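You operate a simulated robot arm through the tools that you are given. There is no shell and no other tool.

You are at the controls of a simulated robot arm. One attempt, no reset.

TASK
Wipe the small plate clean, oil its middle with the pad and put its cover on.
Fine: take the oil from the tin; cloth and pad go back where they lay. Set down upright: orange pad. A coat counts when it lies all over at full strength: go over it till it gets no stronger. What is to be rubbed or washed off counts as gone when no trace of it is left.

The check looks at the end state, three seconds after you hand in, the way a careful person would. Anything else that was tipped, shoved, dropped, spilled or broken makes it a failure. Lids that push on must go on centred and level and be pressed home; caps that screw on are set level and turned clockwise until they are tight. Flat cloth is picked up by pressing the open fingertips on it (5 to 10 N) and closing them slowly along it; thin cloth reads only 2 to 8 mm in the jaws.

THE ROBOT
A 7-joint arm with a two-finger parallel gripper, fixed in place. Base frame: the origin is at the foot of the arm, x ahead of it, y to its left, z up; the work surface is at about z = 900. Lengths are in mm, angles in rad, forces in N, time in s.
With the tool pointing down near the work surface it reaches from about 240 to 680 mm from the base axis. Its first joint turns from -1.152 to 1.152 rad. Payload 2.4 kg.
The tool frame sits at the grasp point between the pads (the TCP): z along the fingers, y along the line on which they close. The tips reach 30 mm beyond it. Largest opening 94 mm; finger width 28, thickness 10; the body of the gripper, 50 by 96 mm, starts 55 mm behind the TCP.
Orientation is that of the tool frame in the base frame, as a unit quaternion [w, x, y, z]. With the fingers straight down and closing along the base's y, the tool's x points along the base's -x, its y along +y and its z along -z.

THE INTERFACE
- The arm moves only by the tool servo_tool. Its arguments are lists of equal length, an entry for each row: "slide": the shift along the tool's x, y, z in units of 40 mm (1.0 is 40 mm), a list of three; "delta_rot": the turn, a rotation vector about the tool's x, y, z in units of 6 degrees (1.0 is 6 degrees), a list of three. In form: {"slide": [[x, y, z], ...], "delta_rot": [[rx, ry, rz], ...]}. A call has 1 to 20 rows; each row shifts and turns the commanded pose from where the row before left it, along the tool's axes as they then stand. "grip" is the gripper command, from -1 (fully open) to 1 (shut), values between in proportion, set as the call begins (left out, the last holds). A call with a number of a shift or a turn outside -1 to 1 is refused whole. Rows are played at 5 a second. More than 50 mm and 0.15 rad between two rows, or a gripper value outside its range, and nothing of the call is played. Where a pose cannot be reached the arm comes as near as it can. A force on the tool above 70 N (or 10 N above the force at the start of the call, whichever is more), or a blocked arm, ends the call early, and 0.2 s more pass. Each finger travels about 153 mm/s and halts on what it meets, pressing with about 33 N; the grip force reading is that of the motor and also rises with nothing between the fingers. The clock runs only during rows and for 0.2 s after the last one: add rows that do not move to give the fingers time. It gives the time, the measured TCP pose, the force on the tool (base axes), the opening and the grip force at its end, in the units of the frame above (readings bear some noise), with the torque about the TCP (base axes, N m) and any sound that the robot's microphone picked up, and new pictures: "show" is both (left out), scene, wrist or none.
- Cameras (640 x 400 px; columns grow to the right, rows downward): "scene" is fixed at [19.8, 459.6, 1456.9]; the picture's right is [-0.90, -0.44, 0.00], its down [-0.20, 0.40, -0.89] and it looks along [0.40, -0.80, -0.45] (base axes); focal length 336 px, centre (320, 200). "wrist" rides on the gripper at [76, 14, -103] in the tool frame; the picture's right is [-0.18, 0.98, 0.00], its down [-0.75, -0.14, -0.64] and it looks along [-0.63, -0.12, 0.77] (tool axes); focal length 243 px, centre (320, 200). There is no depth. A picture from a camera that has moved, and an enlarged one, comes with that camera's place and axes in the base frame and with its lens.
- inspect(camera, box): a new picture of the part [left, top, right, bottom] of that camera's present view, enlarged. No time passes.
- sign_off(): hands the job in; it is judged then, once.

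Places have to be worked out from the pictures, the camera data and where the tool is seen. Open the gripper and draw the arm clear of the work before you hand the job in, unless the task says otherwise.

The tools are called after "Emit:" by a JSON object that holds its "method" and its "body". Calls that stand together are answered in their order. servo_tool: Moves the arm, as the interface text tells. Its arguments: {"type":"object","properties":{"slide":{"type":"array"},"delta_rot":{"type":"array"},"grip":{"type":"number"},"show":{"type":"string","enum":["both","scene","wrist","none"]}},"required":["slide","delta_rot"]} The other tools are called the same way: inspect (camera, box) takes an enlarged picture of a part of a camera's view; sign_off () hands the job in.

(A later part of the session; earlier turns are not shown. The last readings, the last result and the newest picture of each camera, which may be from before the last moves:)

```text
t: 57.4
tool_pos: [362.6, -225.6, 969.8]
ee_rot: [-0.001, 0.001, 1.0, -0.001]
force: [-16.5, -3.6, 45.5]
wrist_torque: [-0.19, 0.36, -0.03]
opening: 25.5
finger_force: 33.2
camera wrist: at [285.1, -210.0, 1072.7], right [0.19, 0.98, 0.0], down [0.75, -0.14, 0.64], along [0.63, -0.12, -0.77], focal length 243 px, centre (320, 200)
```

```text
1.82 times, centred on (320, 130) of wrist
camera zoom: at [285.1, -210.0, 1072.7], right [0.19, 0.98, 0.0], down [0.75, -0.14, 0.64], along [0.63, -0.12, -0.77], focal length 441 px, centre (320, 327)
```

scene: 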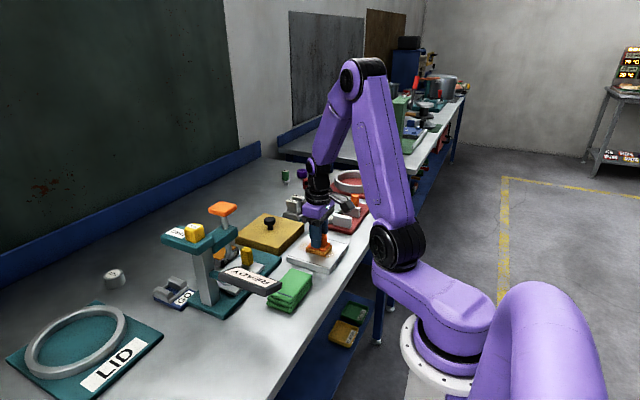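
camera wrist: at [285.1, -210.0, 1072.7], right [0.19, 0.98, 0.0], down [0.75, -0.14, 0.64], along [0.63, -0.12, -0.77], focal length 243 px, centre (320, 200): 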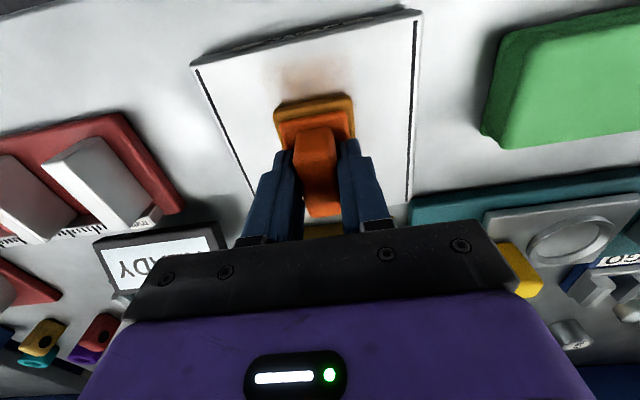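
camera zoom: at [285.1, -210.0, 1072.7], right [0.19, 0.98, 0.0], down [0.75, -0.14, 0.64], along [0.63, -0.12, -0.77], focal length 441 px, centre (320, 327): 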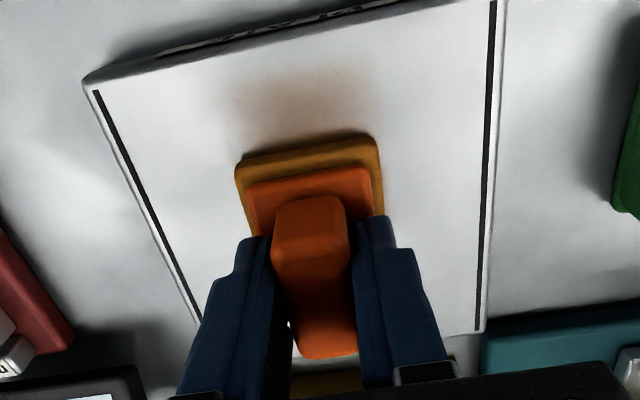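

Light coat begins to show and the plate stays put. Pressure's a bit high (45 N), so I'll ease slightly and raster the -y side, then the +y side.

Emit:
{"method": "servo_tool", "body": {"slide": [[0, -0.25, -0.015], [0, -0.25, 0], [-0.2, 0, 0], [-0.2, 0, 0], [0.2, 0, 0], [0.2, 0, 0], [0.2, 0, 0], [0.2, 0, 0], [-0.2, 0, 0], [-0.2, 0, 0], [-0.2, 0, 0], [-0.2, 0, 0], [0.2, 0, 0], [0.2, 0, 0], [0.2, 0, 0], [0.2, 0, 0], [-0.2, 0, 0], [-0.2, 0, 0]], "delta_rot": [[0, 0, 0], [0, 0, 0], [0, 0, 0], [0, 0, 0], [0, 0, 0], [0, 0, 0], [0, 0, 0], [0, 0, 0], [0, 0, 0], [0, 0, 0], [0, 0, 0], [0, 0, 0], [0, 0, 0], [0, 0, 0], [0, 0, 0], [0, 0, 0], [0, 0, 0], [0, 0, 0]], "show": "none"}}

Emit:
{"method": "servo_tool", "body": {"slide": [[0, 0.25, 0], [0, 0.25, 0], [0, 0.25, 0], [0, 0.25, 0], [-0.2, 0, 0], [-0.2, 0, 0], [0.2, 0, 0], [0.2, 0, 0], [0.2, 0, 0], [0.2, 0, 0], [-0.2, 0, 0], [-0.2, 0, 0], [-0.2, 0, 0], [-0.2, 0, 0], [0.2, 0, 0], [0.2, 0, 0], [0.2, 0, 0], [0.2, 0, 0], [-0.2, 0, 0], [-0.2, 0, 0]], "delta_rot": [[0, 0, 0], [0, 0, 0], [0, 0, 0], [0, 0, 0], [0, 0, 0], [0, 0, 0], [0, 0, 0], [0, 0, 0], [0, 0, 0], [0, 0, 0], [0, 0, 0], [0, 0, 0], [0, 0, 0], [0, 0, 0], [0, 0, 0], [0, 0, 0], [0, 0, 0], [0, 0, 0], [0, 0, 0], [0, 0, 0]]}}

Emit:
{"method": "inspect", "body": {"camera": "scene", "box": [270, 210, 370, 280]}}

Emit:
{"method": "inspect", "body": {"camera": "wrist", "box": [160, 0, 440, 240]}}

```text
t: 61.2
tool_pos: [363.1, -243.1, 969.4]
ee_rot: [0.001, 0.001, 1.0, 0.0]
force: [-10.0, -2.2, 30.9]
wrist_torque: [-0.08, 0.23, 0.0]
opening: 25.8
finger_force: 32.9
```

```text
t: 65.4
tool_pos: [363.9, -205.8, 970.2]
ee_rot: [-0.001, 0.0, 1.0, 0.0]
force: [-4.2, -0.9, 10.2]
wrist_torque: [-0.06, 0.04, 0.0]
opening: 25.5
finger_force: 33.3
camera wrist: at [286.1, -191.0, 1073.0], right [0.18, 0.98, 0.0], down [0.75, -0.14, 0.64], along [0.63, -0.12, -0.77], focal length 243 px, centre (320, 200)
```

scene: 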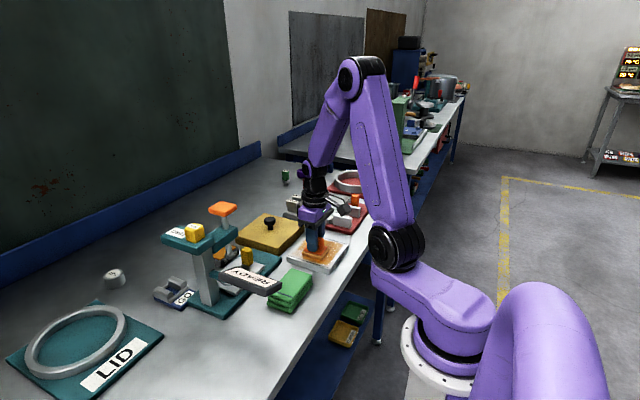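
wrist: 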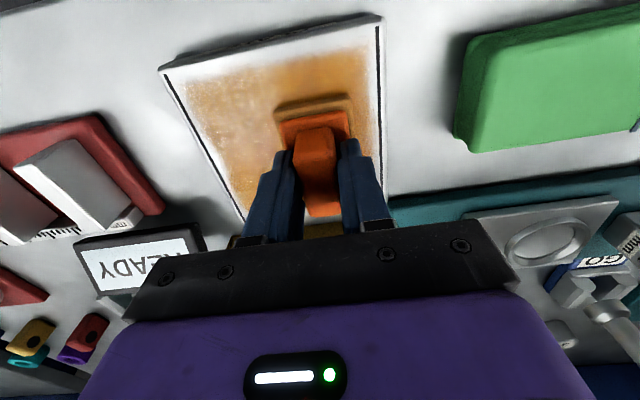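

```text
5.71 times, centred on (320, 245) of scene
camera zoom: at [19.6, 459.7, 1456.9], right [-0.9, -0.44, 0.0], down [-0.2, 0.4, -0.89], along [0.4, -0.8, -0.45], focal length 1922 px, centre (320, -57)
```

zoom: 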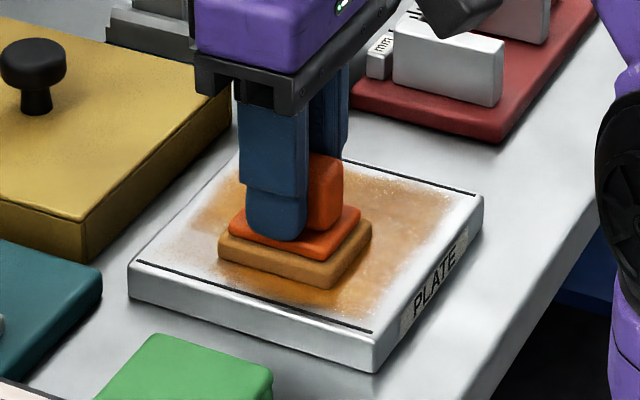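

```text
1.67 times, centred on (300, 120) of wrist
camera zoom: at [286.1, -191.0, 1073.0], right [0.18, 0.98, 0.0], down [0.75, -0.14, 0.64], along [0.63, -0.12, -0.77], focal length 404 px, centre (353, 333)
```

zoom: 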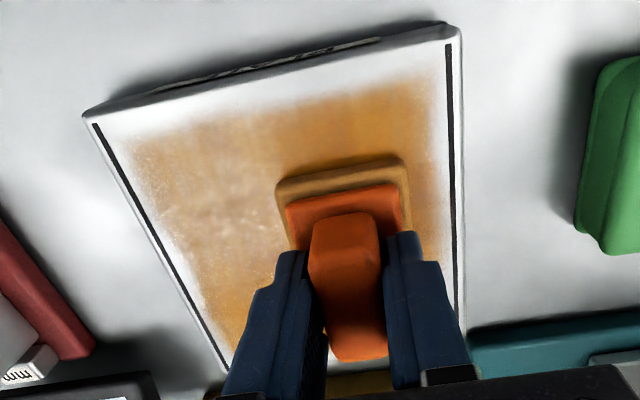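

Coat is building up well; the middle and -y part are still uneven. I'll continue with more strokes over the centre and the other half.

Emit:
{"method": "servo_tool", "body": {"slide": [[0, -0.25, 0.01], [0, -0.25, 0], [-0.2, 0, 0], [-0.2, 0, 0], [0.2, 0, 0], [0.2, 0, 0], [0.2, 0, 0], [0.2, 0, 0], [-0.2, 0, 0], [-0.2, 0, 0], [-0.2, 0, 0], [-0.2, 0, 0], [0.2, 0, 0], [0.2, 0, 0], [0.2, 0, 0], [0.2, 0, 0], [-0.2, 0, 0], [-0.2, 0, 0]], "delta_rot": [[0, 0, 0], [0, 0, 0], [0, 0, 0], [0, 0, 0], [0, 0, 0], [0, 0, 0], [0, 0, 0], [0, 0, 0], [0, 0, 0], [0, 0, 0], [0, 0, 0], [0, 0, 0], [0, 0, 0], [0, 0, 0], [0, 0, 0], [0, 0, 0], [0, 0, 0], [0, 0, 0]], "show": "none"}}

Emit:
{"method": "servo_tool", "body": {"slide": [[0, -0.25, 0], [0, -0.25, 0], [-0.2, 0, 0], [-0.2, 0, 0], [0.2, 0, 0], [0.2, 0, 0], [0.2, 0, 0], [0.2, 0, 0], [-0.2, 0, 0], [-0.2, 0, 0], [-0.2, 0, 0], [-0.2, 0, 0], [0.2, 0, 0], [0.2, 0, 0], [0.2, 0, 0], [0.2, 0, 0], [-0.2, 0, 0], [-0.2, 0, 0]], "delta_rot": [[0, 0, 0], [0, 0, 0], [0, 0, 0], [0, 0, 0], [0, 0, 0], [0, 0, 0], [0, 0, 0], [0, 0, 0], [0, 0, 0], [0, 0, 0], [0, 0, 0], [0, 0, 0], [0, 0, 0], [0, 0, 0], [0, 0, 0], [0, 0, 0], [0, 0, 0], [0, 0, 0]]}}

Emit:
{"method": "inspect", "body": {"camera": "scene", "box": [270, 210, 370, 280]}}

Emit:
{"method": "inspect", "body": {"camera": "wrist", "box": [160, 0, 440, 240]}}

```text
t: 69.2
tool_pos: [362.5, -225.5, 968.5]
ee_rot: [0.0, 0.0, 1.0, 0.0]
force: [-9.3, -1.7, 28.8]
wrist_torque: [-0.06, 0.27, 0.02]
opening: 25.5
finger_force: 32.8
```

```text
t: 73.0
tool_pos: [362.8, -246.0, 969.3]
ee_rot: [0.0, 0.001, 1.0, 0.0]
force: [-11.9, -1.9, 36.1]
wrist_torque: [-0.17, 0.11, -0.04]
opening: 25.8
finger_force: 33.9
camera wrist: at [285.5, -230.1, 1072.9], right [0.18, 0.98, 0.0], down [0.75, -0.14, 0.64], along [0.63, -0.12, -0.77], focal length 243 px, centre (320, 200)
```

scene: 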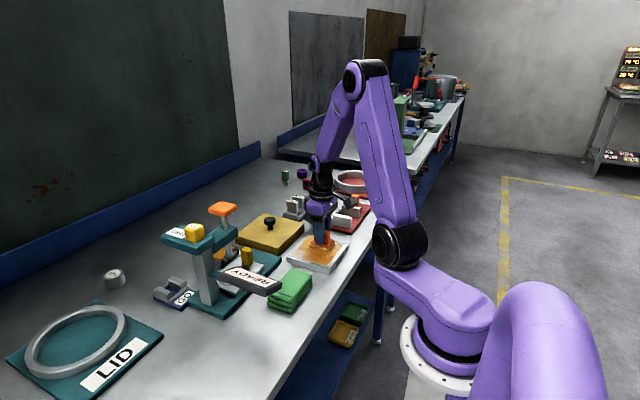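
wrist: 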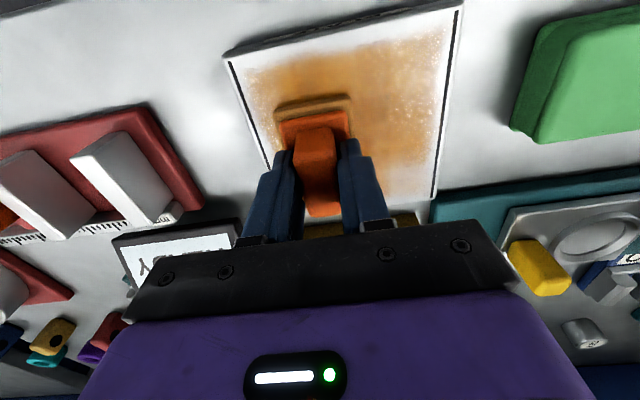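

```text
5.71 times, centred on (320, 245) of scene
camera zoom: at [19.0, 459.9, 1456.8], right [-0.9, -0.44, 0.0], down [-0.2, 0.4, -0.89], along [0.4, -0.8, -0.45], focal length 1922 px, centre (320, -57)
```

zoom: 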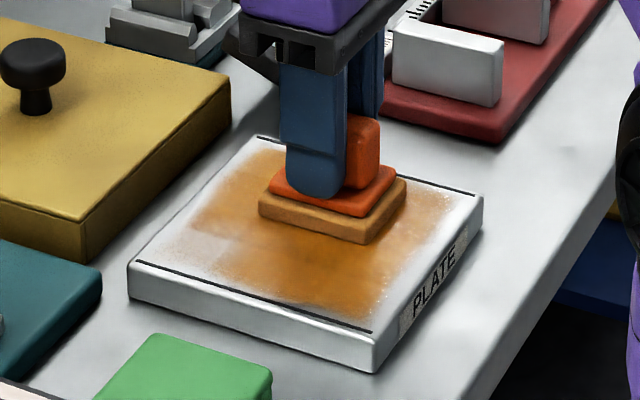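

```text
1.67 times, centred on (300, 120) of wrist
camera zoom: at [285.5, -230.1, 1072.9], right [0.18, 0.98, 0.0], down [0.75, -0.14, 0.64], along [0.63, -0.12, -0.77], focal length 404 px, centre (353, 333)
```

zoom: 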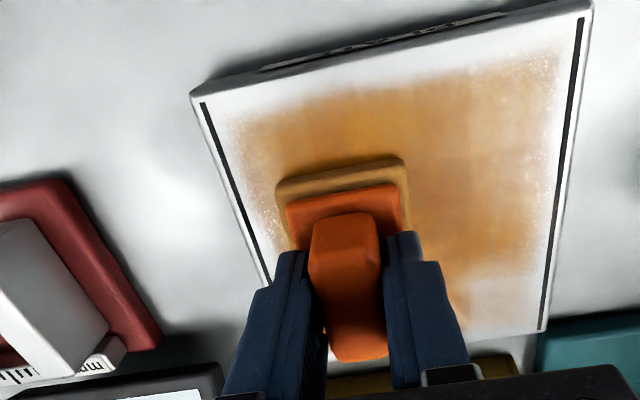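

The coat is patchy toward larger x, and the pad looks paler, so it needs re-oiling. I'll go back to the tin along the same safe route (shifted 3 mm in x since the pad sits slightly behind the tool centre).

Emit:
{"method": "servo_tool", "body": {"slide": [[0, 0, -0.4], [0, 0, -1], [0, 0, -1], [-1, 0, 0], [-1, 0, 0], [-1, 0, 0], [-1, 0, 0], [-1, 0, 0], [-1, 0, 0], [-0.045, 0.9, 0], [0, 0.9, 0], [0, 0.9, 0], [0, 0.9, 0], [0, 0, 0.9], [0, 0, 0.8], [0, 0, 0.3], [0, 0, 0]], "delta_rot": [[0, 0, 0], [0, 0, 0], [0, 0, 0], [0, 0, 0], [0, 0, 0], [0, 0, 0], [0, 0, 0], [0, 0, 0], [0, 0, 0], [0, 0, 0], [0, 0, 0], [0, 0, 0], [0, 0, 0], [0, 0, 0], [0, 0, 0], [0, 0, 0], [0, 0, 0]]}}

Emit:
{"method": "inspect", "body": {"camera": "wrist", "box": [220, 60, 440, 240]}}

Emit:
{"method": "inspect", "body": {"camera": "scene", "box": [270, 210, 370, 280]}}

```text
t: 76.6
tool_pos: [608.3, -100.0, 986.0]
ee_rot: [0.0, 0.0, 1.0, 0.0]
force: [-0.9, 0.4, -0.4]
wrist_torque: [0.0, 0.02, 0.04]
opening: 25.8
finger_force: 33.0
camera wrist: at [529.9, -85.5, 1087.9], right [0.18, 0.98, 0.0], down [0.75, -0.14, 0.64], along [0.63, -0.12, -0.77], focal length 243 px, centre (320, 200)
```

scene: 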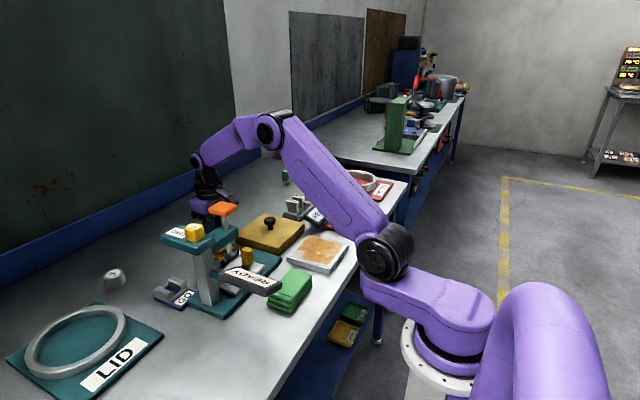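
wrist: 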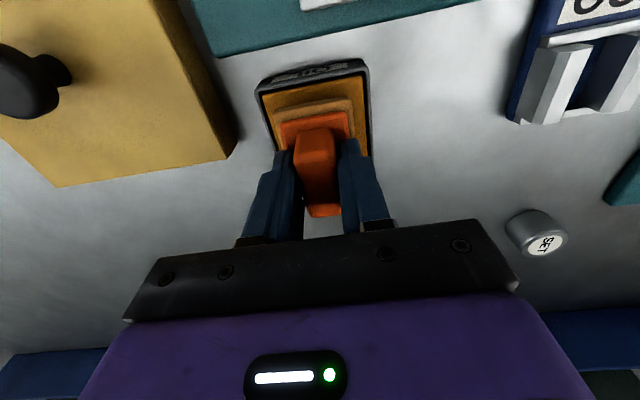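

```text
2.22 times, centred on (330, 150) of wrist
camera zoom: at [529.9, -85.5, 1087.9], right [0.18, 0.98, 0.0], down [0.75, -0.14, 0.64], along [0.63, -0.12, -0.77], focal length 539 px, centre (298, 311)
```

zoom: 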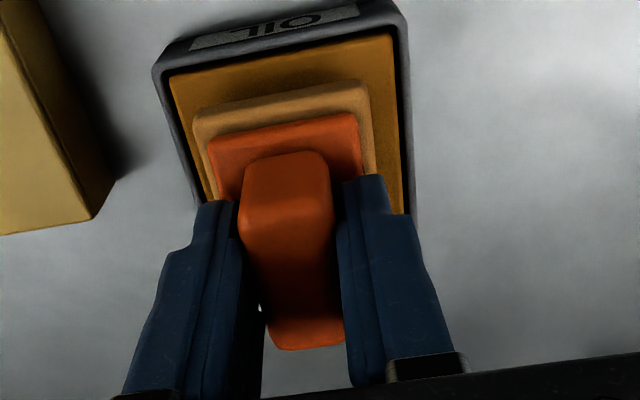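

```text
5.71 times, centred on (320, 245) of scene
camera zoom: at [19.8, 459.6, 1456.9], right [-0.9, -0.44, 0.0], down [-0.2, 0.4, -0.89], along [0.4, -0.8, -0.45], focal length 1922 px, centre (320, -57)
```

zoom: 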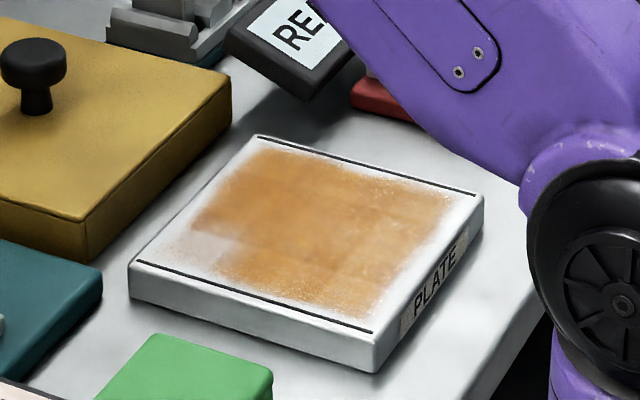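

The coat picture shows the weak spots: the (+x, +y) corner. Dipping the pad again now.

Emit:
{"method": "servo_tool", "body": {"slide": [[0, 0, 0.15], [0, 0, 0.1], [0, 0, 0]], "delta_rot": [[0, 0, 0], [0, 0, 0], [0, 0, 0]], "show": "none"}}

Emit:
{"method": "servo_tool", "body": {"slide": [[0, 0, 0.04], [0, 0, 0]], "delta_rot": [[0, 0, 0], [0, 0, 0]], "show": "none"}}

Emit:
{"method": "inspect", "body": {"camera": "wrist", "box": [220, 60, 440, 240]}}

```text
t: 77.4
tool_pos: [606.0, -99.8, 974.5]
ee_rot: [0.0, 0.0, 1.0, 0.001]
force: [-0.5, 0.3, -0.5]
wrist_torque: [-0.02, -0.02, -0.01]
opening: 25.6
finger_force: 32.5
```

```text
t: 78.0
tool_pos: [606.0, -99.8, 973.3]
ee_rot: [0.0, 0.0, 1.0, 0.0]
force: [-0.6, 0.6, 2.2]
wrist_torque: [0.03, 0.0, 0.01]
opening: 25.5
finger_force: 33.0
```

```text
2.22 times, centred on (330, 150) of wrist
camera zoom: at [529.0, -85.6, 1077.0], right [0.18, 0.98, 0.0], down [0.75, -0.14, 0.64], along [0.63, -0.12, -0.77], focal length 539 px, centre (298, 311)
```

zoom: 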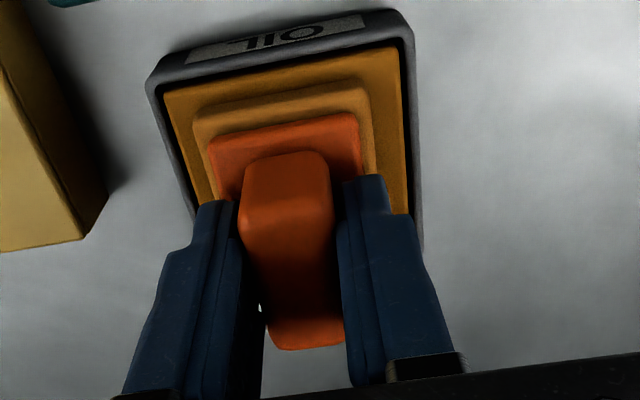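

Just touching; a little more pressure and a short dwell.

Emit:
{"method": "servo_tool", "body": {"slide": [[0, 0, 0.02], [0, 0, 0], [0, 0, 0], [0, 0, 0], [0, 0, 0]], "delta_rot": [[0, 0, 0], [0, 0, 0], [0, 0, 0], [0, 0, 0], [0, 0, 0]], "show": "none"}}

Emit:
{"method": "inspect", "body": {"camera": "wrist", "box": [220, 60, 440, 240]}}

```text
t: 79.2
tool_pos: [606.4, -100.3, 973.3]
ee_rot: [0.001, 0.0, 1.0, 0.0]
force: [-2.2, -0.4, 13.7]
wrist_torque: [-0.02, 0.19, -0.03]
opening: 25.6
finger_force: 33.3
```

```text
2.22 times, centred on (330, 150) of wrist
camera zoom: at [529.1, -85.6, 1076.8], right [0.18, 0.98, 0.0], down [0.75, -0.14, 0.64], along [0.63, -0.12, -0.77], focal length 539 px, centre (298, 311)
```

zoom: 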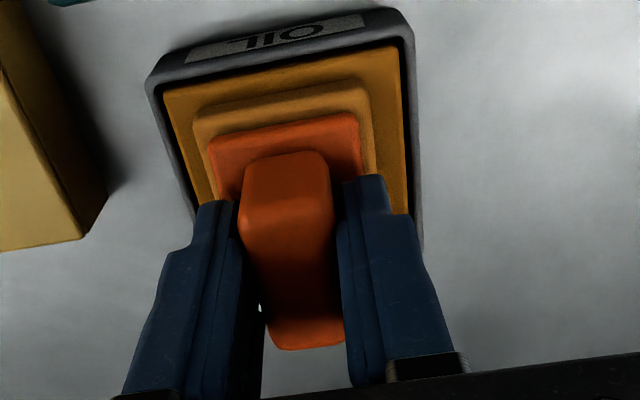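

Good, 13.7 N and re-oiled. Back to the plate, this time to the (+x, +y) weak area first.

Emit:
{"method": "servo_tool", "body": {"slide": [[0, 0, -0.3], [0, 0, -1], [0, 0, -1], [0, -0.9, 0], [0, -0.9, 0], [0, -0.8, 0], [1, 0, 0], [1, 0, 0], [1, 0, 0], [1, 0, 0], [1, 0, 0], [0.75, 0, 0], [0, 0, 1], [0, 0, 0.8], [0, 0, 0.4], [0, 0, 0.1], [0, 0, 0]], "delta_rot": [[0, 0, 0], [0, 0, 0], [0, 0, 0], [0, 0, 0], [0, 0, 0], [0, 0, 0], [0, 0, 0], [0, 0, 0], [0, 0, 0], [0, 0, 0], [0, 0, 0], [0, 0, 0], [0, 0, 0], [0, 0, 0], [0, 0, 0], [0, 0, 0], [0, 0, 0]]}}

Emit:
{"method": "inspect", "body": {"camera": "wrist", "box": [160, 0, 440, 240]}}

```text
t: 82.8
tool_pos: [375.6, -203.1, 974.2]
ee_rot: [0.0, 0.0, 1.0, 0.0]
force: [0.4, 0.5, -0.5]
wrist_torque: [0.0, 0.01, 0.01]
opening: 25.8
finger_force: 33.0
camera wrist: at [298.4, -189.5, 1076.4], right [0.18, 0.98, 0.0], down [0.75, -0.14, 0.64], along [0.63, -0.12, -0.77], focal length 243 px, centre (320, 200)
```

scene: 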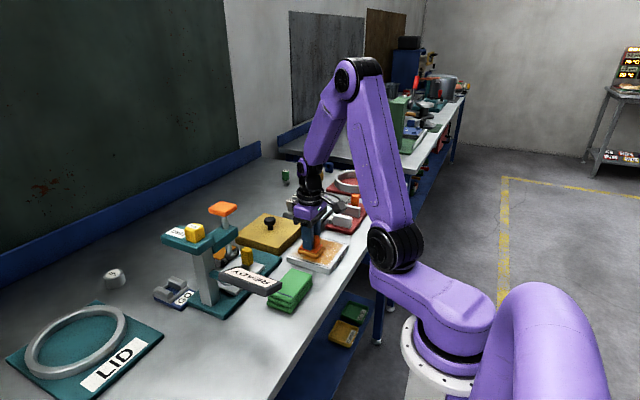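
wrist: 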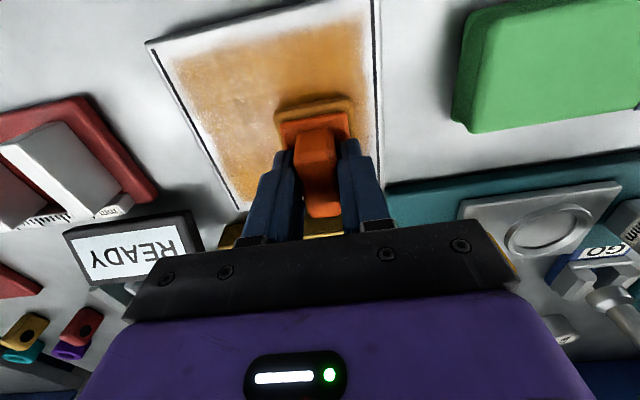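

```text
1.67 times, centred on (300, 120) of wrist
camera zoom: at [298.4, -189.5, 1076.4], right [0.18, 0.98, 0.0], down [0.75, -0.14, 0.64], along [0.63, -0.12, -0.77], focal length 404 px, centre (353, 333)
```

zoom: 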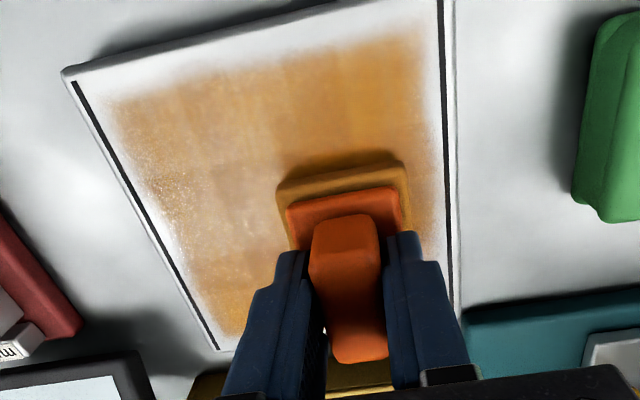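

Over the target. Touch down and check force.

Emit:
{"method": "servo_tool", "body": {"slide": [[0, 0, 0.05], [0, 0, 0.03], [0, 0, 0]], "delta_rot": [[0, 0, 0], [0, 0, 0], [0, 0, 0]], "show": "none"}}

```text
t: 83.6
tool_pos: [376.6, -204.3, 970.2]
ee_rot: [0.0, 0.001, 1.0, 0.0]
force: [-2.1, 0.1, 9.2]
wrist_torque: [0.1, -0.05, 0.02]
opening: 25.4
finger_force: 33.2
```

9 N; adding slight pressure and running overlapping strokes from the +y side across.

Emit:
{"method": "servo_tool", "body": {"slide": [[-0.175, 0, 0.01], [-0.175, 0, 0], [0.25, 0, 0], [0.25, 0, 0], [0.25, 0, 0], [0.25, 0, 0], [-0.25, 0, 0], [-0.25, 0, 0], [-0.25, 0, 0], [-0.25, 0, 0], [0.25, 0, 0], [0.25, 0, 0], [0.25, 0, 0], [0.25, 0, 0], [0, -0.25, 0], [-0.25, 0, 0], [-0.25, 0, 0], [-0.25, 0, 0], [-0.25, 0, 0]], "delta_rot": [[0, 0, 0], [0, 0, 0], [0, 0, 0], [0, 0, 0], [0, 0, 0], [0, 0, 0], [0, 0, 0], [0, 0, 0], [0, 0, 0], [0, 0, 0], [0, 0, 0], [0, 0, 0], [0, 0, 0], [0, 0, 0], [0, 0, 0], [0, 0, 0], [0, 0, 0], [0, 0, 0], [0, 0, 0]], "show": "none"}}

Emit:
{"method": "servo_tool", "body": {"slide": [[0, -0.25, 0], [0.25, 0, 0], [0.25, 0, 0], [0.25, 0, 0], [0.25, 0, 0], [-0.25, 0, 0], [-0.25, 0, 0], [-0.25, 0, 0], [-0.25, 0, 0], [0, -0.25, 0], [0.25, 0, 0], [0.25, 0, 0], [0.25, 0, 0], [0.25, 0, 0], [-0.25, 0, 0], [-0.25, 0, 0], [-0.25, 0, 0], [-0.25, 0, 0]], "delta_rot": [[0, 0, 0], [0, 0, 0], [0, 0, 0], [0, 0, 0], [0, 0, 0], [0, 0, 0], [0, 0, 0], [0, 0, 0], [0, 0, 0], [0, 0, 0], [0, 0, 0], [0, 0, 0], [0, 0, 0], [0, 0, 0], [0, 0, 0], [0, 0, 0], [0, 0, 0], [0, 0, 0]], "show": "none"}}

Emit:
{"method": "servo_tool", "body": {"slide": [[0, -0.25, 0], [0.25, 0, 0], [0.25, 0, 0], [0.25, 0, 0], [0.25, 0, 0], [-0.25, 0, 0], [-0.25, 0, 0], [-0.25, 0, 0], [-0.25, 0, 0], [0.25, 0, 0], [0.25, 0, 0], [0.25, 0, 0], [0.25, 0, 0]], "delta_rot": [[0, 0, 0], [0, 0, 0], [0, 0, 0], [0, 0, 0], [0, 0, 0], [0, 0, 0], [0, 0, 0], [0, 0, 0], [0, 0, 0], [0, 0, 0], [0, 0, 0], [0, 0, 0], [0, 0, 0]]}}

Emit:
{"method": "inspect", "body": {"camera": "scene", "box": [270, 210, 370, 280]}}

Emit:
{"method": "inspect", "body": {"camera": "wrist", "box": [160, 0, 440, 240]}}

```text
t: 87.6
tool_pos: [390.0, -213.8, 971.0]
ee_rot: [0.0, -0.001, 1.0, 0.0]
force: [-6.7, -0.7, 16.2]
wrist_torque: [-0.04, 0.2, 0.02]
opening: 25.7
finger_force: 33.4
```

```text
t: 91.4
tool_pos: [388.6, -235.2, 969.1]
ee_rot: [0.0, 0.0, 1.0, 0.0]
force: [-13.8, -0.9, 44.0]
wrist_torque: [0.05, 0.57, 0.0]
opening: 25.8
finger_force: 33.0
```

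```text
t: 94.2
tool_pos: [351.8, -245.9, 968.8]
ee_rot: [0.002, 0.0, 1.0, -0.002]
force: [10.8, 0.8, 29.0]
wrist_torque: [0.15, -0.16, -0.12]
opening: 25.4
finger_force: 32.7
camera wrist: at [274.3, -230.7, 1072.4], right [0.18, 0.98, 0.0], down [0.75, -0.14, 0.65], along [0.63, -0.12, -0.76], focal length 243 px, centre (320, 200)
```

scene: 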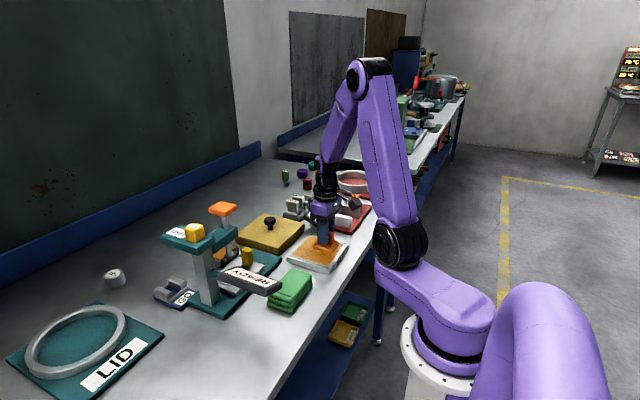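
wrist: 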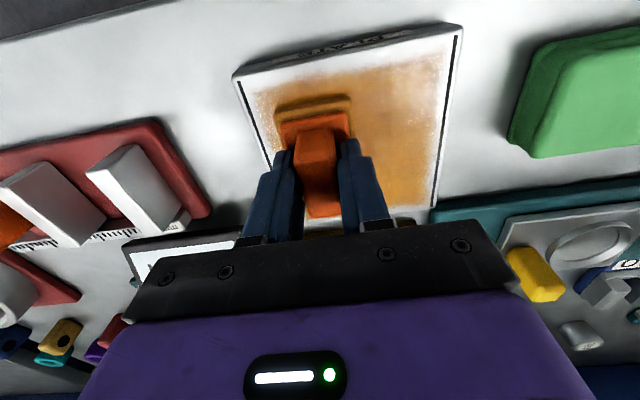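

```text
5.71 times, centred on (320, 245) of scene
camera zoom: at [19.7, 459.9, 1456.8], right [-0.9, -0.44, 0.0], down [-0.2, 0.4, -0.89], along [0.4, -0.8, -0.45], focal length 1922 px, centre (320, -57)
```

zoom: 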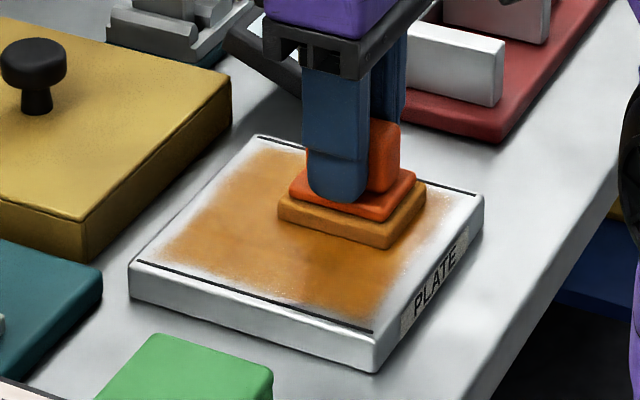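

```text
1.67 times, centred on (300, 120) of wrist
camera zoom: at [274.3, -230.7, 1072.4], right [0.18, 0.98, 0.0], down [0.75, -0.14, 0.65], along [0.63, -0.12, -0.76], focal length 404 px, centre (353, 333)
```

zoom: 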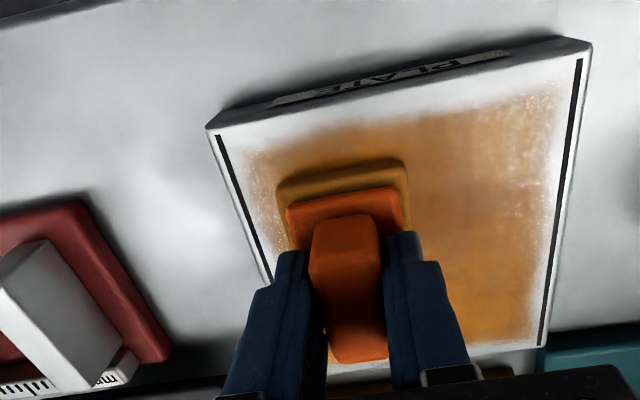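

Coverage is broad now. I'll go over it crosswise (strokes along y) at several x positions to even it out.

Emit:
{"method": "servo_tool", "body": {"slide": [[0, 0.25, -0.008], [0, 0.25, 0], [0, 0.25, 0], [0, 0.25, 0], [0, -0.25, 0], [0, -0.25, 0], [0, -0.25, 0], [0, -0.25, 0], [-0.33, 0, 0], [0, 0.25, 0], [0, 0.25, 0], [0, 0.25, 0], [0, 0.25, 0], [0, -0.25, 0], [0, -0.25, 0], [0, -0.25, 0], [0, -0.25, 0]], "delta_rot": [[0, 0, 0], [0, 0, 0], [0, 0, 0], [0, 0, 0], [0, 0, 0], [0, 0, 0], [0, 0, 0], [0, 0, 0], [0, 0, 0], [0, 0, 0], [0, 0, 0], [0, 0, 0], [0, 0, 0], [0, 0, 0], [0, 0, 0], [0, 0, 0], [0, 0, 0]], "show": "none"}}

Emit:
{"method": "servo_tool", "body": {"slide": [[-0.33, 0, 0], [0, 0.25, 0], [0, 0.25, 0], [0, 0.25, 0], [0, 0.25, 0], [0, -0.25, 0], [0, -0.25, 0], [0, -0.25, 0], [0, -0.25, 0], [-0.34, 0, 0], [0, 0.25, 0], [0, 0.25, 0], [0, 0.25, 0], [0, 0.25, 0], [0, -0.25, 0], [0, -0.25, 0], [0, -0.25, 0], [0, -0.25, 0]], "delta_rot": [[0, 0, 0], [0, 0, 0], [0, 0, 0], [0, 0, 0], [0, 0, 0], [0, 0, 0], [0, 0, 0], [0, 0, 0], [0, 0, 0], [0, 0, 0], [0, 0, 0], [0, 0, 0], [0, 0, 0], [0, 0, 0], [0, 0, 0], [0, 0, 0], [0, 0, 0], [0, 0, 0]], "show": "none"}}

Emit:
{"method": "servo_tool", "body": {"slide": [[0, 0, -0.5], [0, 0, -1], [0, 0, -1], [-1, 0, 0], [-1, 0, 0], [-1, 0, 0], [0, 0, 0]], "delta_rot": [[0, 0, 0], [0, 0, 0], [0, 0, 0], [0, 0, 0], [0, 0, 0], [0, 0, 0], [0, 0, 0]]}}

Emit:
{"method": "inspect", "body": {"camera": "scene", "box": [270, 220, 370, 290]}}

```text
t: 97.8
tool_pos: [363.9, -243.6, 969.1]
ee_rot: [0.001, 0.0, 1.0, 0.0]
force: [1.4, 9.3, 25.3]
wrist_torque: [0.26, 0.07, -0.03]
opening: 25.7
finger_force: 33.1
```

```text
t: 101.6
tool_pos: [390.2, -244.9, 970.8]
ee_rot: [0.0, 0.0, 1.0, 0.0]
force: [0.6, -0.7, -0.6]
wrist_torque: [0.02, -0.01, 0.07]
opening: 25.4
finger_force: 33.2
```

```text
t: 103.2
tool_pos: [511.0, -245.5, 1070.1]
ee_rot: [0.0, 0.0, 1.0, 0.0]
force: [-0.8, -0.6, -0.3]
wrist_torque: [-0.02, 0.0, 0.03]
opening: 25.7
finger_force: 33.3
camera wrist: at [433.9, -230.4, 1172.1], right [0.18, 0.98, 0.0], down [0.75, -0.14, 0.64], along [0.63, -0.12, -0.77], focal length 243 px, centre (320, 200)
```

scene: 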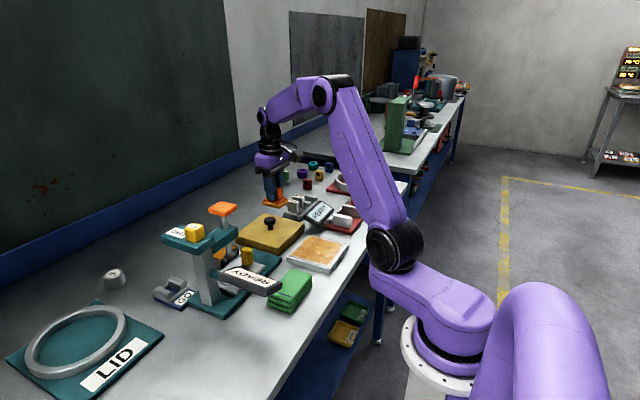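
wrist: 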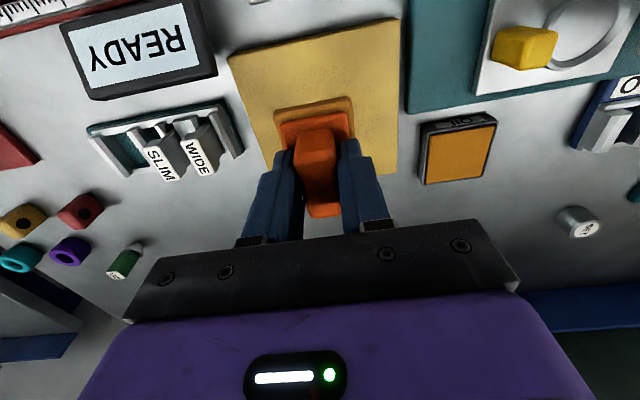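

```text
5.71 times, centred on (320, 255) of scene
camera zoom: at [19.8, 459.6, 1456.9], right [-0.9, -0.44, 0.0], down [-0.2, 0.4, -0.89], along [0.4, -0.8, -0.45], focal length 1922 px, centre (320, -114)
```

zoom: 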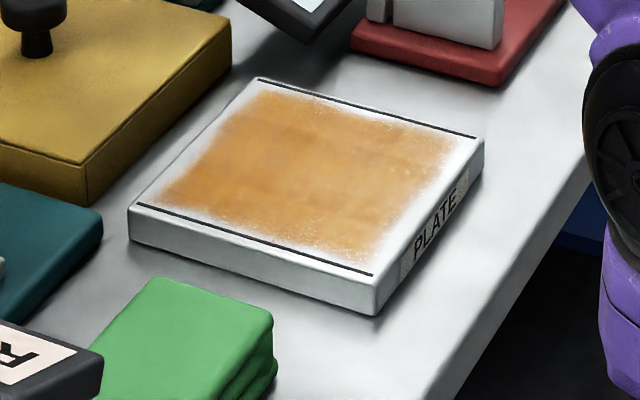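

Coverage is nearly even, but I want to be sure it is at full strength, so I'll dip once more and do another pass, then compare.

Emit:
{"method": "servo_tool", "body": {"slide": [[-0.8, 0, 0], [-0.8, 0, 0], [-0.8, 0, 0], [0, 0.9, 0], [0, 0.9, 0], [0, 0.9, 0], [0, 0.9, 0], [0, 0, 0.9], [0, 0, 0.9], [0, 0, 0.4], [0, 0, 0.2], [0, 0, 0]], "delta_rot": [[0, 0, 0], [0, 0, 0], [0, 0, 0], [0, 0, 0], [0, 0, 0], [0, 0, 0], [0, 0, 0], [0, 0, 0], [0, 0, 0], [0, 0, 0], [0, 0, 0], [0, 0, 0]], "show": "wrist"}}

Emit:
{"method": "servo_tool", "body": {"slide": [[0, 0, 0.03], [0, 0, 0.03], [0, 0, 0], [0, 0, 0], [0, 0, 0]], "delta_rot": [[0, 0, 0], [0, 0, 0], [0, 0, 0], [0, 0, 0], [0, 0, 0]], "show": "none"}}

Emit:
{"method": "inspect", "body": {"camera": "wrist", "box": [220, 60, 440, 240]}}

```text
t: 105.8
tool_pos: [603.6, -101.3, 973.5]
ee_rot: [0.002, 0.0, 1.0, 0.001]
force: [-3.2, -0.6, 8.1]
wrist_torque: [0.04, 0.21, 0.01]
opening: 25.5
finger_force: 32.8
camera wrist: at [527.1, -86.0, 1077.0], right [0.18, 0.98, 0.0], down [0.75, -0.14, 0.64], along [0.63, -0.12, -0.77], focal length 243 px, centre (320, 200)
```

wrist: 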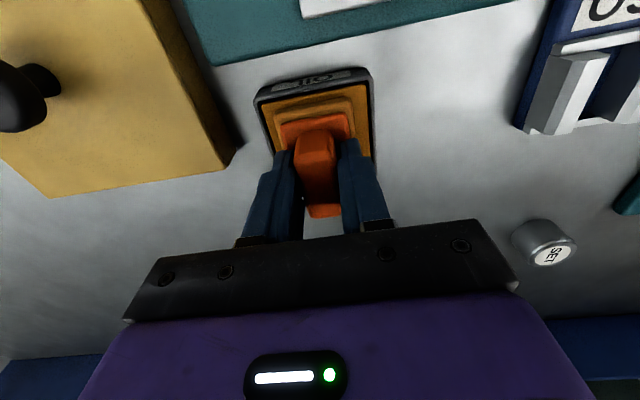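

```text
t: 107.0
tool_pos: [607.0, -100.5, 974.2]
ee_rot: [0.003, 0.0, 1.0, -0.001]
force: [-6.4, -1.2, 36.3]
wrist_torque: [-0.02, 0.74, 0.01]
opening: 25.7
finger_force: 32.4
```

```text
2.22 times, centred on (330, 150) of wrist
camera zoom: at [527.3, -85.8, 1076.2], right [0.18, 0.98, 0.0], down [0.75, -0.14, 0.65], along [0.64, -0.12, -0.76], focal length 539 px, centre (298, 311)
```

zoom: 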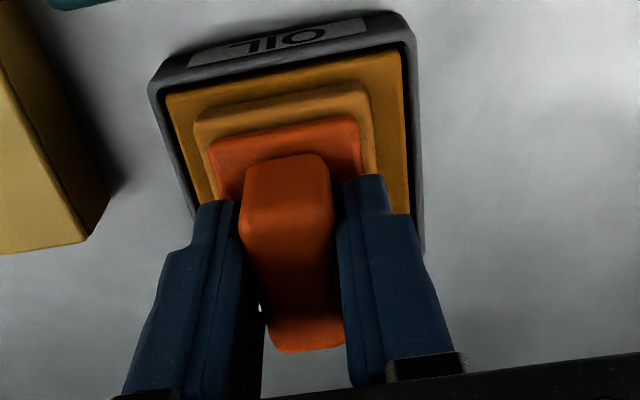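

Dipped with 36 N. Back to the plate's +y side for a third pass.

Emit:
{"method": "servo_tool", "body": {"slide": [[0, 0, -0.35], [0, 0, -1], [0, 0, -1], [0, -0.9, 0], [0, -0.9, 0], [0, -0.8, 0], [1, 0, 0], [1, 0, 0], [1, 0, 0], [1, 0, 0], [1, 0, 0], [0.4, 0, 0], [0, 0, 1], [0, 0, 0.8], [0, 0, 0.4], [0, 0, 0.1], [0, 0, 0.08], [0, 0, 0]], "delta_rot": [[0, 0, 0], [0, 0, 0], [0, 0, 0], [0, 0, 0], [0, 0, 0], [0, 0, 0], [0, 0, 0], [0, 0, 0], [0, 0, 0], [0, 0, 0], [0, 0, 0], [0, 0, 0], [0, 0, 0], [0, 0, 0], [0, 0, 0], [0, 0, 0], [0, 0, 0], [0, 0, 0]], "show": "wrist"}}

```text
t: 110.8
tool_pos: [389.9, -204.1, 971.1]
ee_rot: [0.0, 0.0, 1.0, -0.001]
force: [-3.1, 1.4, 10.8]
wrist_torque: [0.14, -0.21, 0.06]
opening: 25.6
finger_force: 33.2
camera wrist: at [312.7, -189.6, 1073.0], right [0.18, 0.98, 0.0], down [0.75, -0.14, 0.64], along [0.63, -0.12, -0.77], focal length 243 px, centre (320, 200)
```

wrist: 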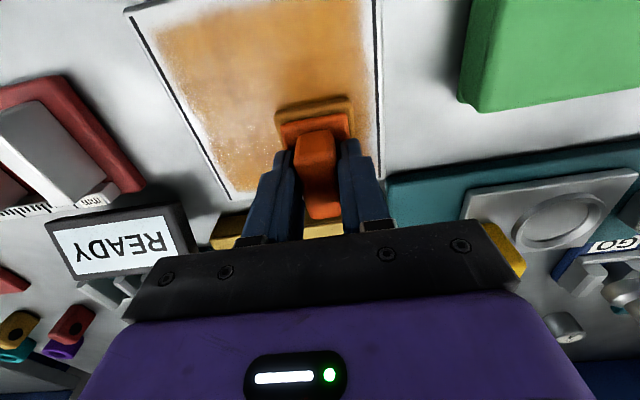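

In contact at about 11 N. Running the third full raster with slightly more pressure.

Emit:
{"method": "servo_tool", "body": {"slide": [[0.25, 0, 0.015], [0.25, 0, 0], [0.25, 0, 0], [0.25, 0, 0], [-0.25, 0, 0], [-0.25, 0, 0], [-0.25, 0, 0], [-0.25, 0, 0], [0, -0.25, 0], [0.25, 0, 0], [0.25, 0, 0], [0.25, 0, 0], [0.25, 0, 0], [-0.25, 0, 0], [-0.25, 0, 0], [-0.25, 0, 0], [-0.25, 0, 0], [0, -0.25, 0]], "delta_rot": [[0, 0, 0], [0, 0, 0], [0, 0, 0], [0, 0, 0], [0, 0, 0], [0, 0, 0], [0, 0, 0], [0, 0, 0], [0, 0, 0], [0, 0, 0], [0, 0, 0], [0, 0, 0], [0, 0, 0], [0, 0, 0], [0, 0, 0], [0, 0, 0], [0, 0, 0], [0, 0, 0]], "show": "none"}}

Emit:
{"method": "servo_tool", "body": {"slide": [[0.25, 0, 0], [0.25, 0, 0], [0.25, 0, 0], [0.25, 0, 0], [-0.25, 0, 0], [-0.25, 0, 0], [-0.25, 0, 0], [-0.25, 0, 0], [0, -0.25, 0], [0.25, 0, 0], [0.25, 0, 0], [0.25, 0, 0], [0.25, 0, 0], [-0.25, 0, 0], [-0.25, 0, 0], [-0.25, 0, 0], [-0.25, 0, 0], [0, -0.25, 0]], "delta_rot": [[0, 0, 0], [0, 0, 0], [0, 0, 0], [0, 0, 0], [0, 0, 0], [0, 0, 0], [0, 0, 0], [0, 0, 0], [0, 0, 0], [0, 0, 0], [0, 0, 0], [0, 0, 0], [0, 0, 0], [0, 0, 0], [0, 0, 0], [0, 0, 0], [0, 0, 0], [0, 0, 0]], "show": "none"}}

Emit:
{"method": "servo_tool", "body": {"slide": [[0.25, 0, 0], [0.25, 0, 0], [0.25, 0, 0], [0.25, 0, 0], [-0.25, 0, 0], [-0.25, 0, 0], [-0.25, 0, 0], [-0.25, 0, 0], [0.25, 0, 0], [0.25, 0, 0], [0.25, 0, 0], [0.25, 0, 0]], "delta_rot": [[0, 0, 0], [0, 0, 0], [0, 0, 0], [0, 0, 0], [0, 0, 0], [0, 0, 0], [0, 0, 0], [0, 0, 0], [0, 0, 0], [0, 0, 0], [0, 0, 0], [0, 0, 0]], "show": "none"}}

Emit:
{"method": "servo_tool", "body": {"slide": [[0, 0, -0.5], [0, 0, -1], [0, 0, -1], [-1, 0, 0], [-1, 0, 0], [-1, 0, 0], [-1, 0, 0], [0, 0, 0]], "delta_rot": [[0, 0, 0], [0, 0, 0], [0, 0, 0], [0, 0, 0], [0, 0, 0], [0, 0, 0], [0, 0, 0], [0, 0, 0]]}}

Emit:
{"method": "inspect", "body": {"camera": "scene", "box": [270, 220, 370, 290]}}

```text
t: 114.6
tool_pos: [391.7, -223.2, 969.0]
ee_rot: [0.0, -0.001, 1.0, 0.0]
force: [2.3, 8.4, 21.8]
wrist_torque: [0.31, 0.03, -0.03]
opening: 25.6
finger_force: 32.6
```

```text
t: 118.4
tool_pos: [391.9, -242.2, 970.0]
ee_rot: [0.002, -0.001, 1.0, 0.001]
force: [1.6, 7.9, 23.5]
wrist_torque: [0.35, 0.15, -0.09]
opening: 25.8
finger_force: 32.9
```

```text
t: 121.0
tool_pos: [352.4, -245.0, 968.9]
ee_rot: [0.003, 0.0, 1.0, -0.002]
force: [10.9, 0.4, 30.9]
wrist_torque: [0.21, 0.08, -0.04]
opening: 25.7
finger_force: 33.3
```

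```text
t: 122.8
tool_pos: [511.1, -245.4, 1069.4]
ee_rot: [0.001, 0.0, 1.0, -0.001]
force: [-1.2, 0.2, -0.6]
wrist_torque: [0.0, 0.02, 0.0]
opening: 25.5
finger_force: 33.1
camera wrist: at [433.4, -229.6, 1171.4], right [0.18, 0.98, 0.0], down [0.75, -0.14, 0.64], along [0.63, -0.12, -0.77], focal length 243 px, centre (320, 200)
```

scene: 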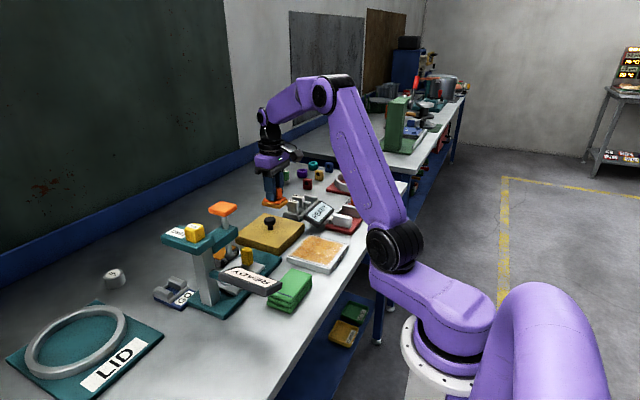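
wrist: 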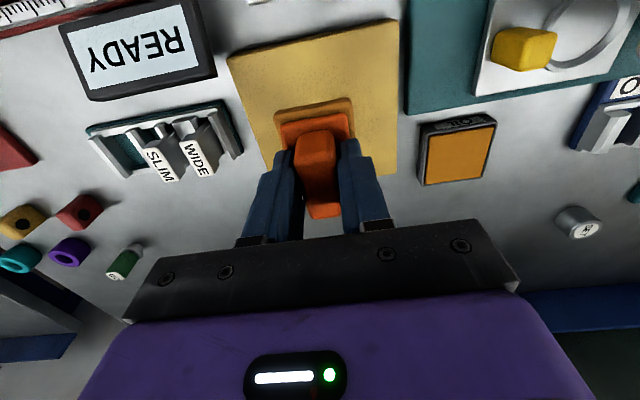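

```text
5.71 times, centred on (320, 255) of scene
camera zoom: at [19.8, 459.6, 1456.9], right [-0.9, -0.44, 0.0], down [-0.2, 0.4, -0.89], along [0.4, -0.8, -0.45], focal length 1922 px, centre (320, -114)
```

zoom: 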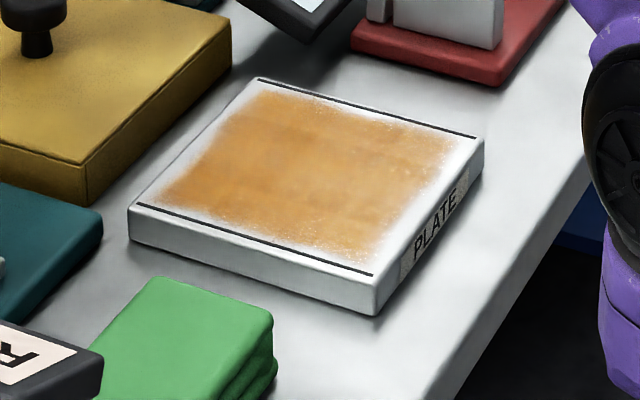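

Only marginally stronger than before, so it's near saturation. I'll take a closer look with the wrist camera from beside the plate.

Emit:
{"method": "servo_tool", "body": {"slide": [[0.82, 0.78, 0], [0.82, 0.78, 0], [0.82, 0.78, 0], [0.82, 0.78, 0], [0, 0, 0]], "delta_rot": [[0, 0, 0], [0, 0, 0], [0, 0, 0], [0, 0, 0], [0, 0, 0]], "show": "wrist"}}

Emit:
{"method": "inspect", "body": {"camera": "wrist", "box": [120, 10, 300, 170]}}

```text
t: 124.0
tool_pos: [380.3, -120.6, 1070.3]
ee_rot: [-0.001, 0.0, 1.0, 0.001]
force: [0.0, 0.0, -1.1]
wrist_torque: [0.0, -0.02, 0.0]
opening: 25.5
finger_force: 32.6
camera wrist: at [302.6, -105.9, 1173.0], right [0.18, 0.98, 0.0], down [0.75, -0.14, 0.64], along [0.63, -0.12, -0.77], focal length 243 px, centre (320, 200)
```

wrist: 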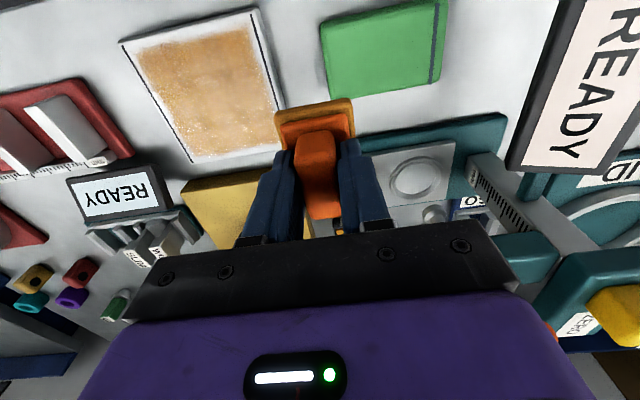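

```text
2.50 times, centred on (210, 90) of wrist
camera zoom: at [302.6, -105.9, 1173.0], right [0.18, 0.98, 0.0], down [0.75, -0.14, 0.64], along [0.63, -0.12, -0.77], focal length 606 px, centre (595, 475)
```

zoom: 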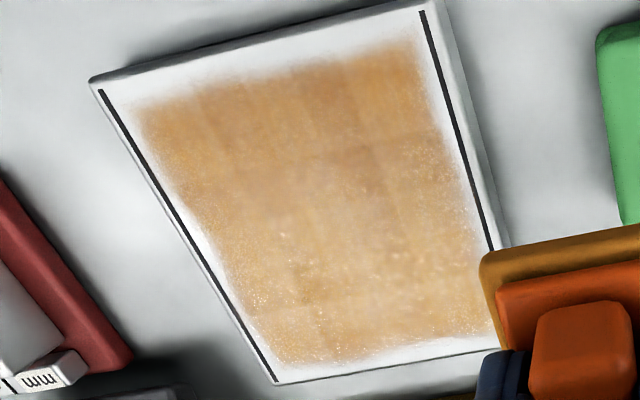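

The coat is complete in area but some squares toward +x look lighter. I'll dip once more and do another pass, then compare from this same viewpoint.

Emit:
{"method": "servo_tool", "body": {"slide": [[-0.95, -0.5, 0], [-0.95, -0.5, 0], [-0.95, -0.5, 0], [-0.95, 0, 0], [-0.95, 0, 0], [-0.93, 0, 0], [0, 0.66, 0], [0, 0.66, 0], [0, 0.66, 0], [0, 0, 0.9], [0, 0, 0.9], [0, 0, 0.4], [0, 0, 0.2], [0, 0, 0.03], [0, 0, 0]], "delta_rot": [[0, 0, 0], [0, 0, 0], [0, 0, 0], [0, 0, 0], [0, 0, 0], [0, 0, 0], [0, 0, 0], [0, 0, 0], [0, 0, 0], [0, 0, 0], [0, 0, 0], [0, 0, 0], [0, 0, 0], [0, 0, 0], [0, 0, 0]], "show": "wrist"}}

Emit:
{"method": "servo_tool", "body": {"slide": [[0, 0, 0.02], [0, 0, 0], [0, 0, 0], [0, 0, 0], [0, 0, 0]], "delta_rot": [[0, 0, 0], [0, 0, 0], [0, 0, 0], [0, 0, 0], [0, 0, 0]], "show": "none"}}

```text
t: 127.2
tool_pos: [606.0, -99.9, 973.8]
ee_rot: [0.002, 0.0, 1.0, -0.001]
force: [-5.8, 5.0, 20.3]
wrist_torque: [0.18, 0.45, -0.04]
opening: 25.5
finger_force: 33.0
camera wrist: at [528.3, -84.9, 1076.7], right [0.18, 0.98, 0.0], down [0.75, -0.14, 0.64], along [0.63, -0.12, -0.77], focal length 243 px, centre (320, 200)
```

wrist: 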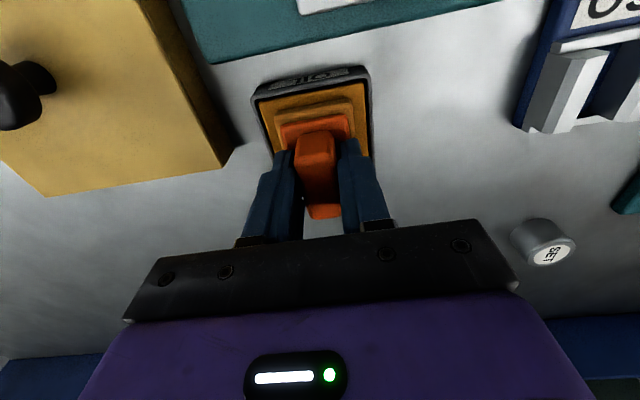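

```text
t: 128.4
tool_pos: [606.3, -100.1, 974.1]
ee_rot: [0.002, 0.0, 1.0, -0.001]
force: [-2.3, 5.9, 32.7]
wrist_torque: [0.14, 0.46, -0.02]
opening: 25.7
finger_force: 33.0
```

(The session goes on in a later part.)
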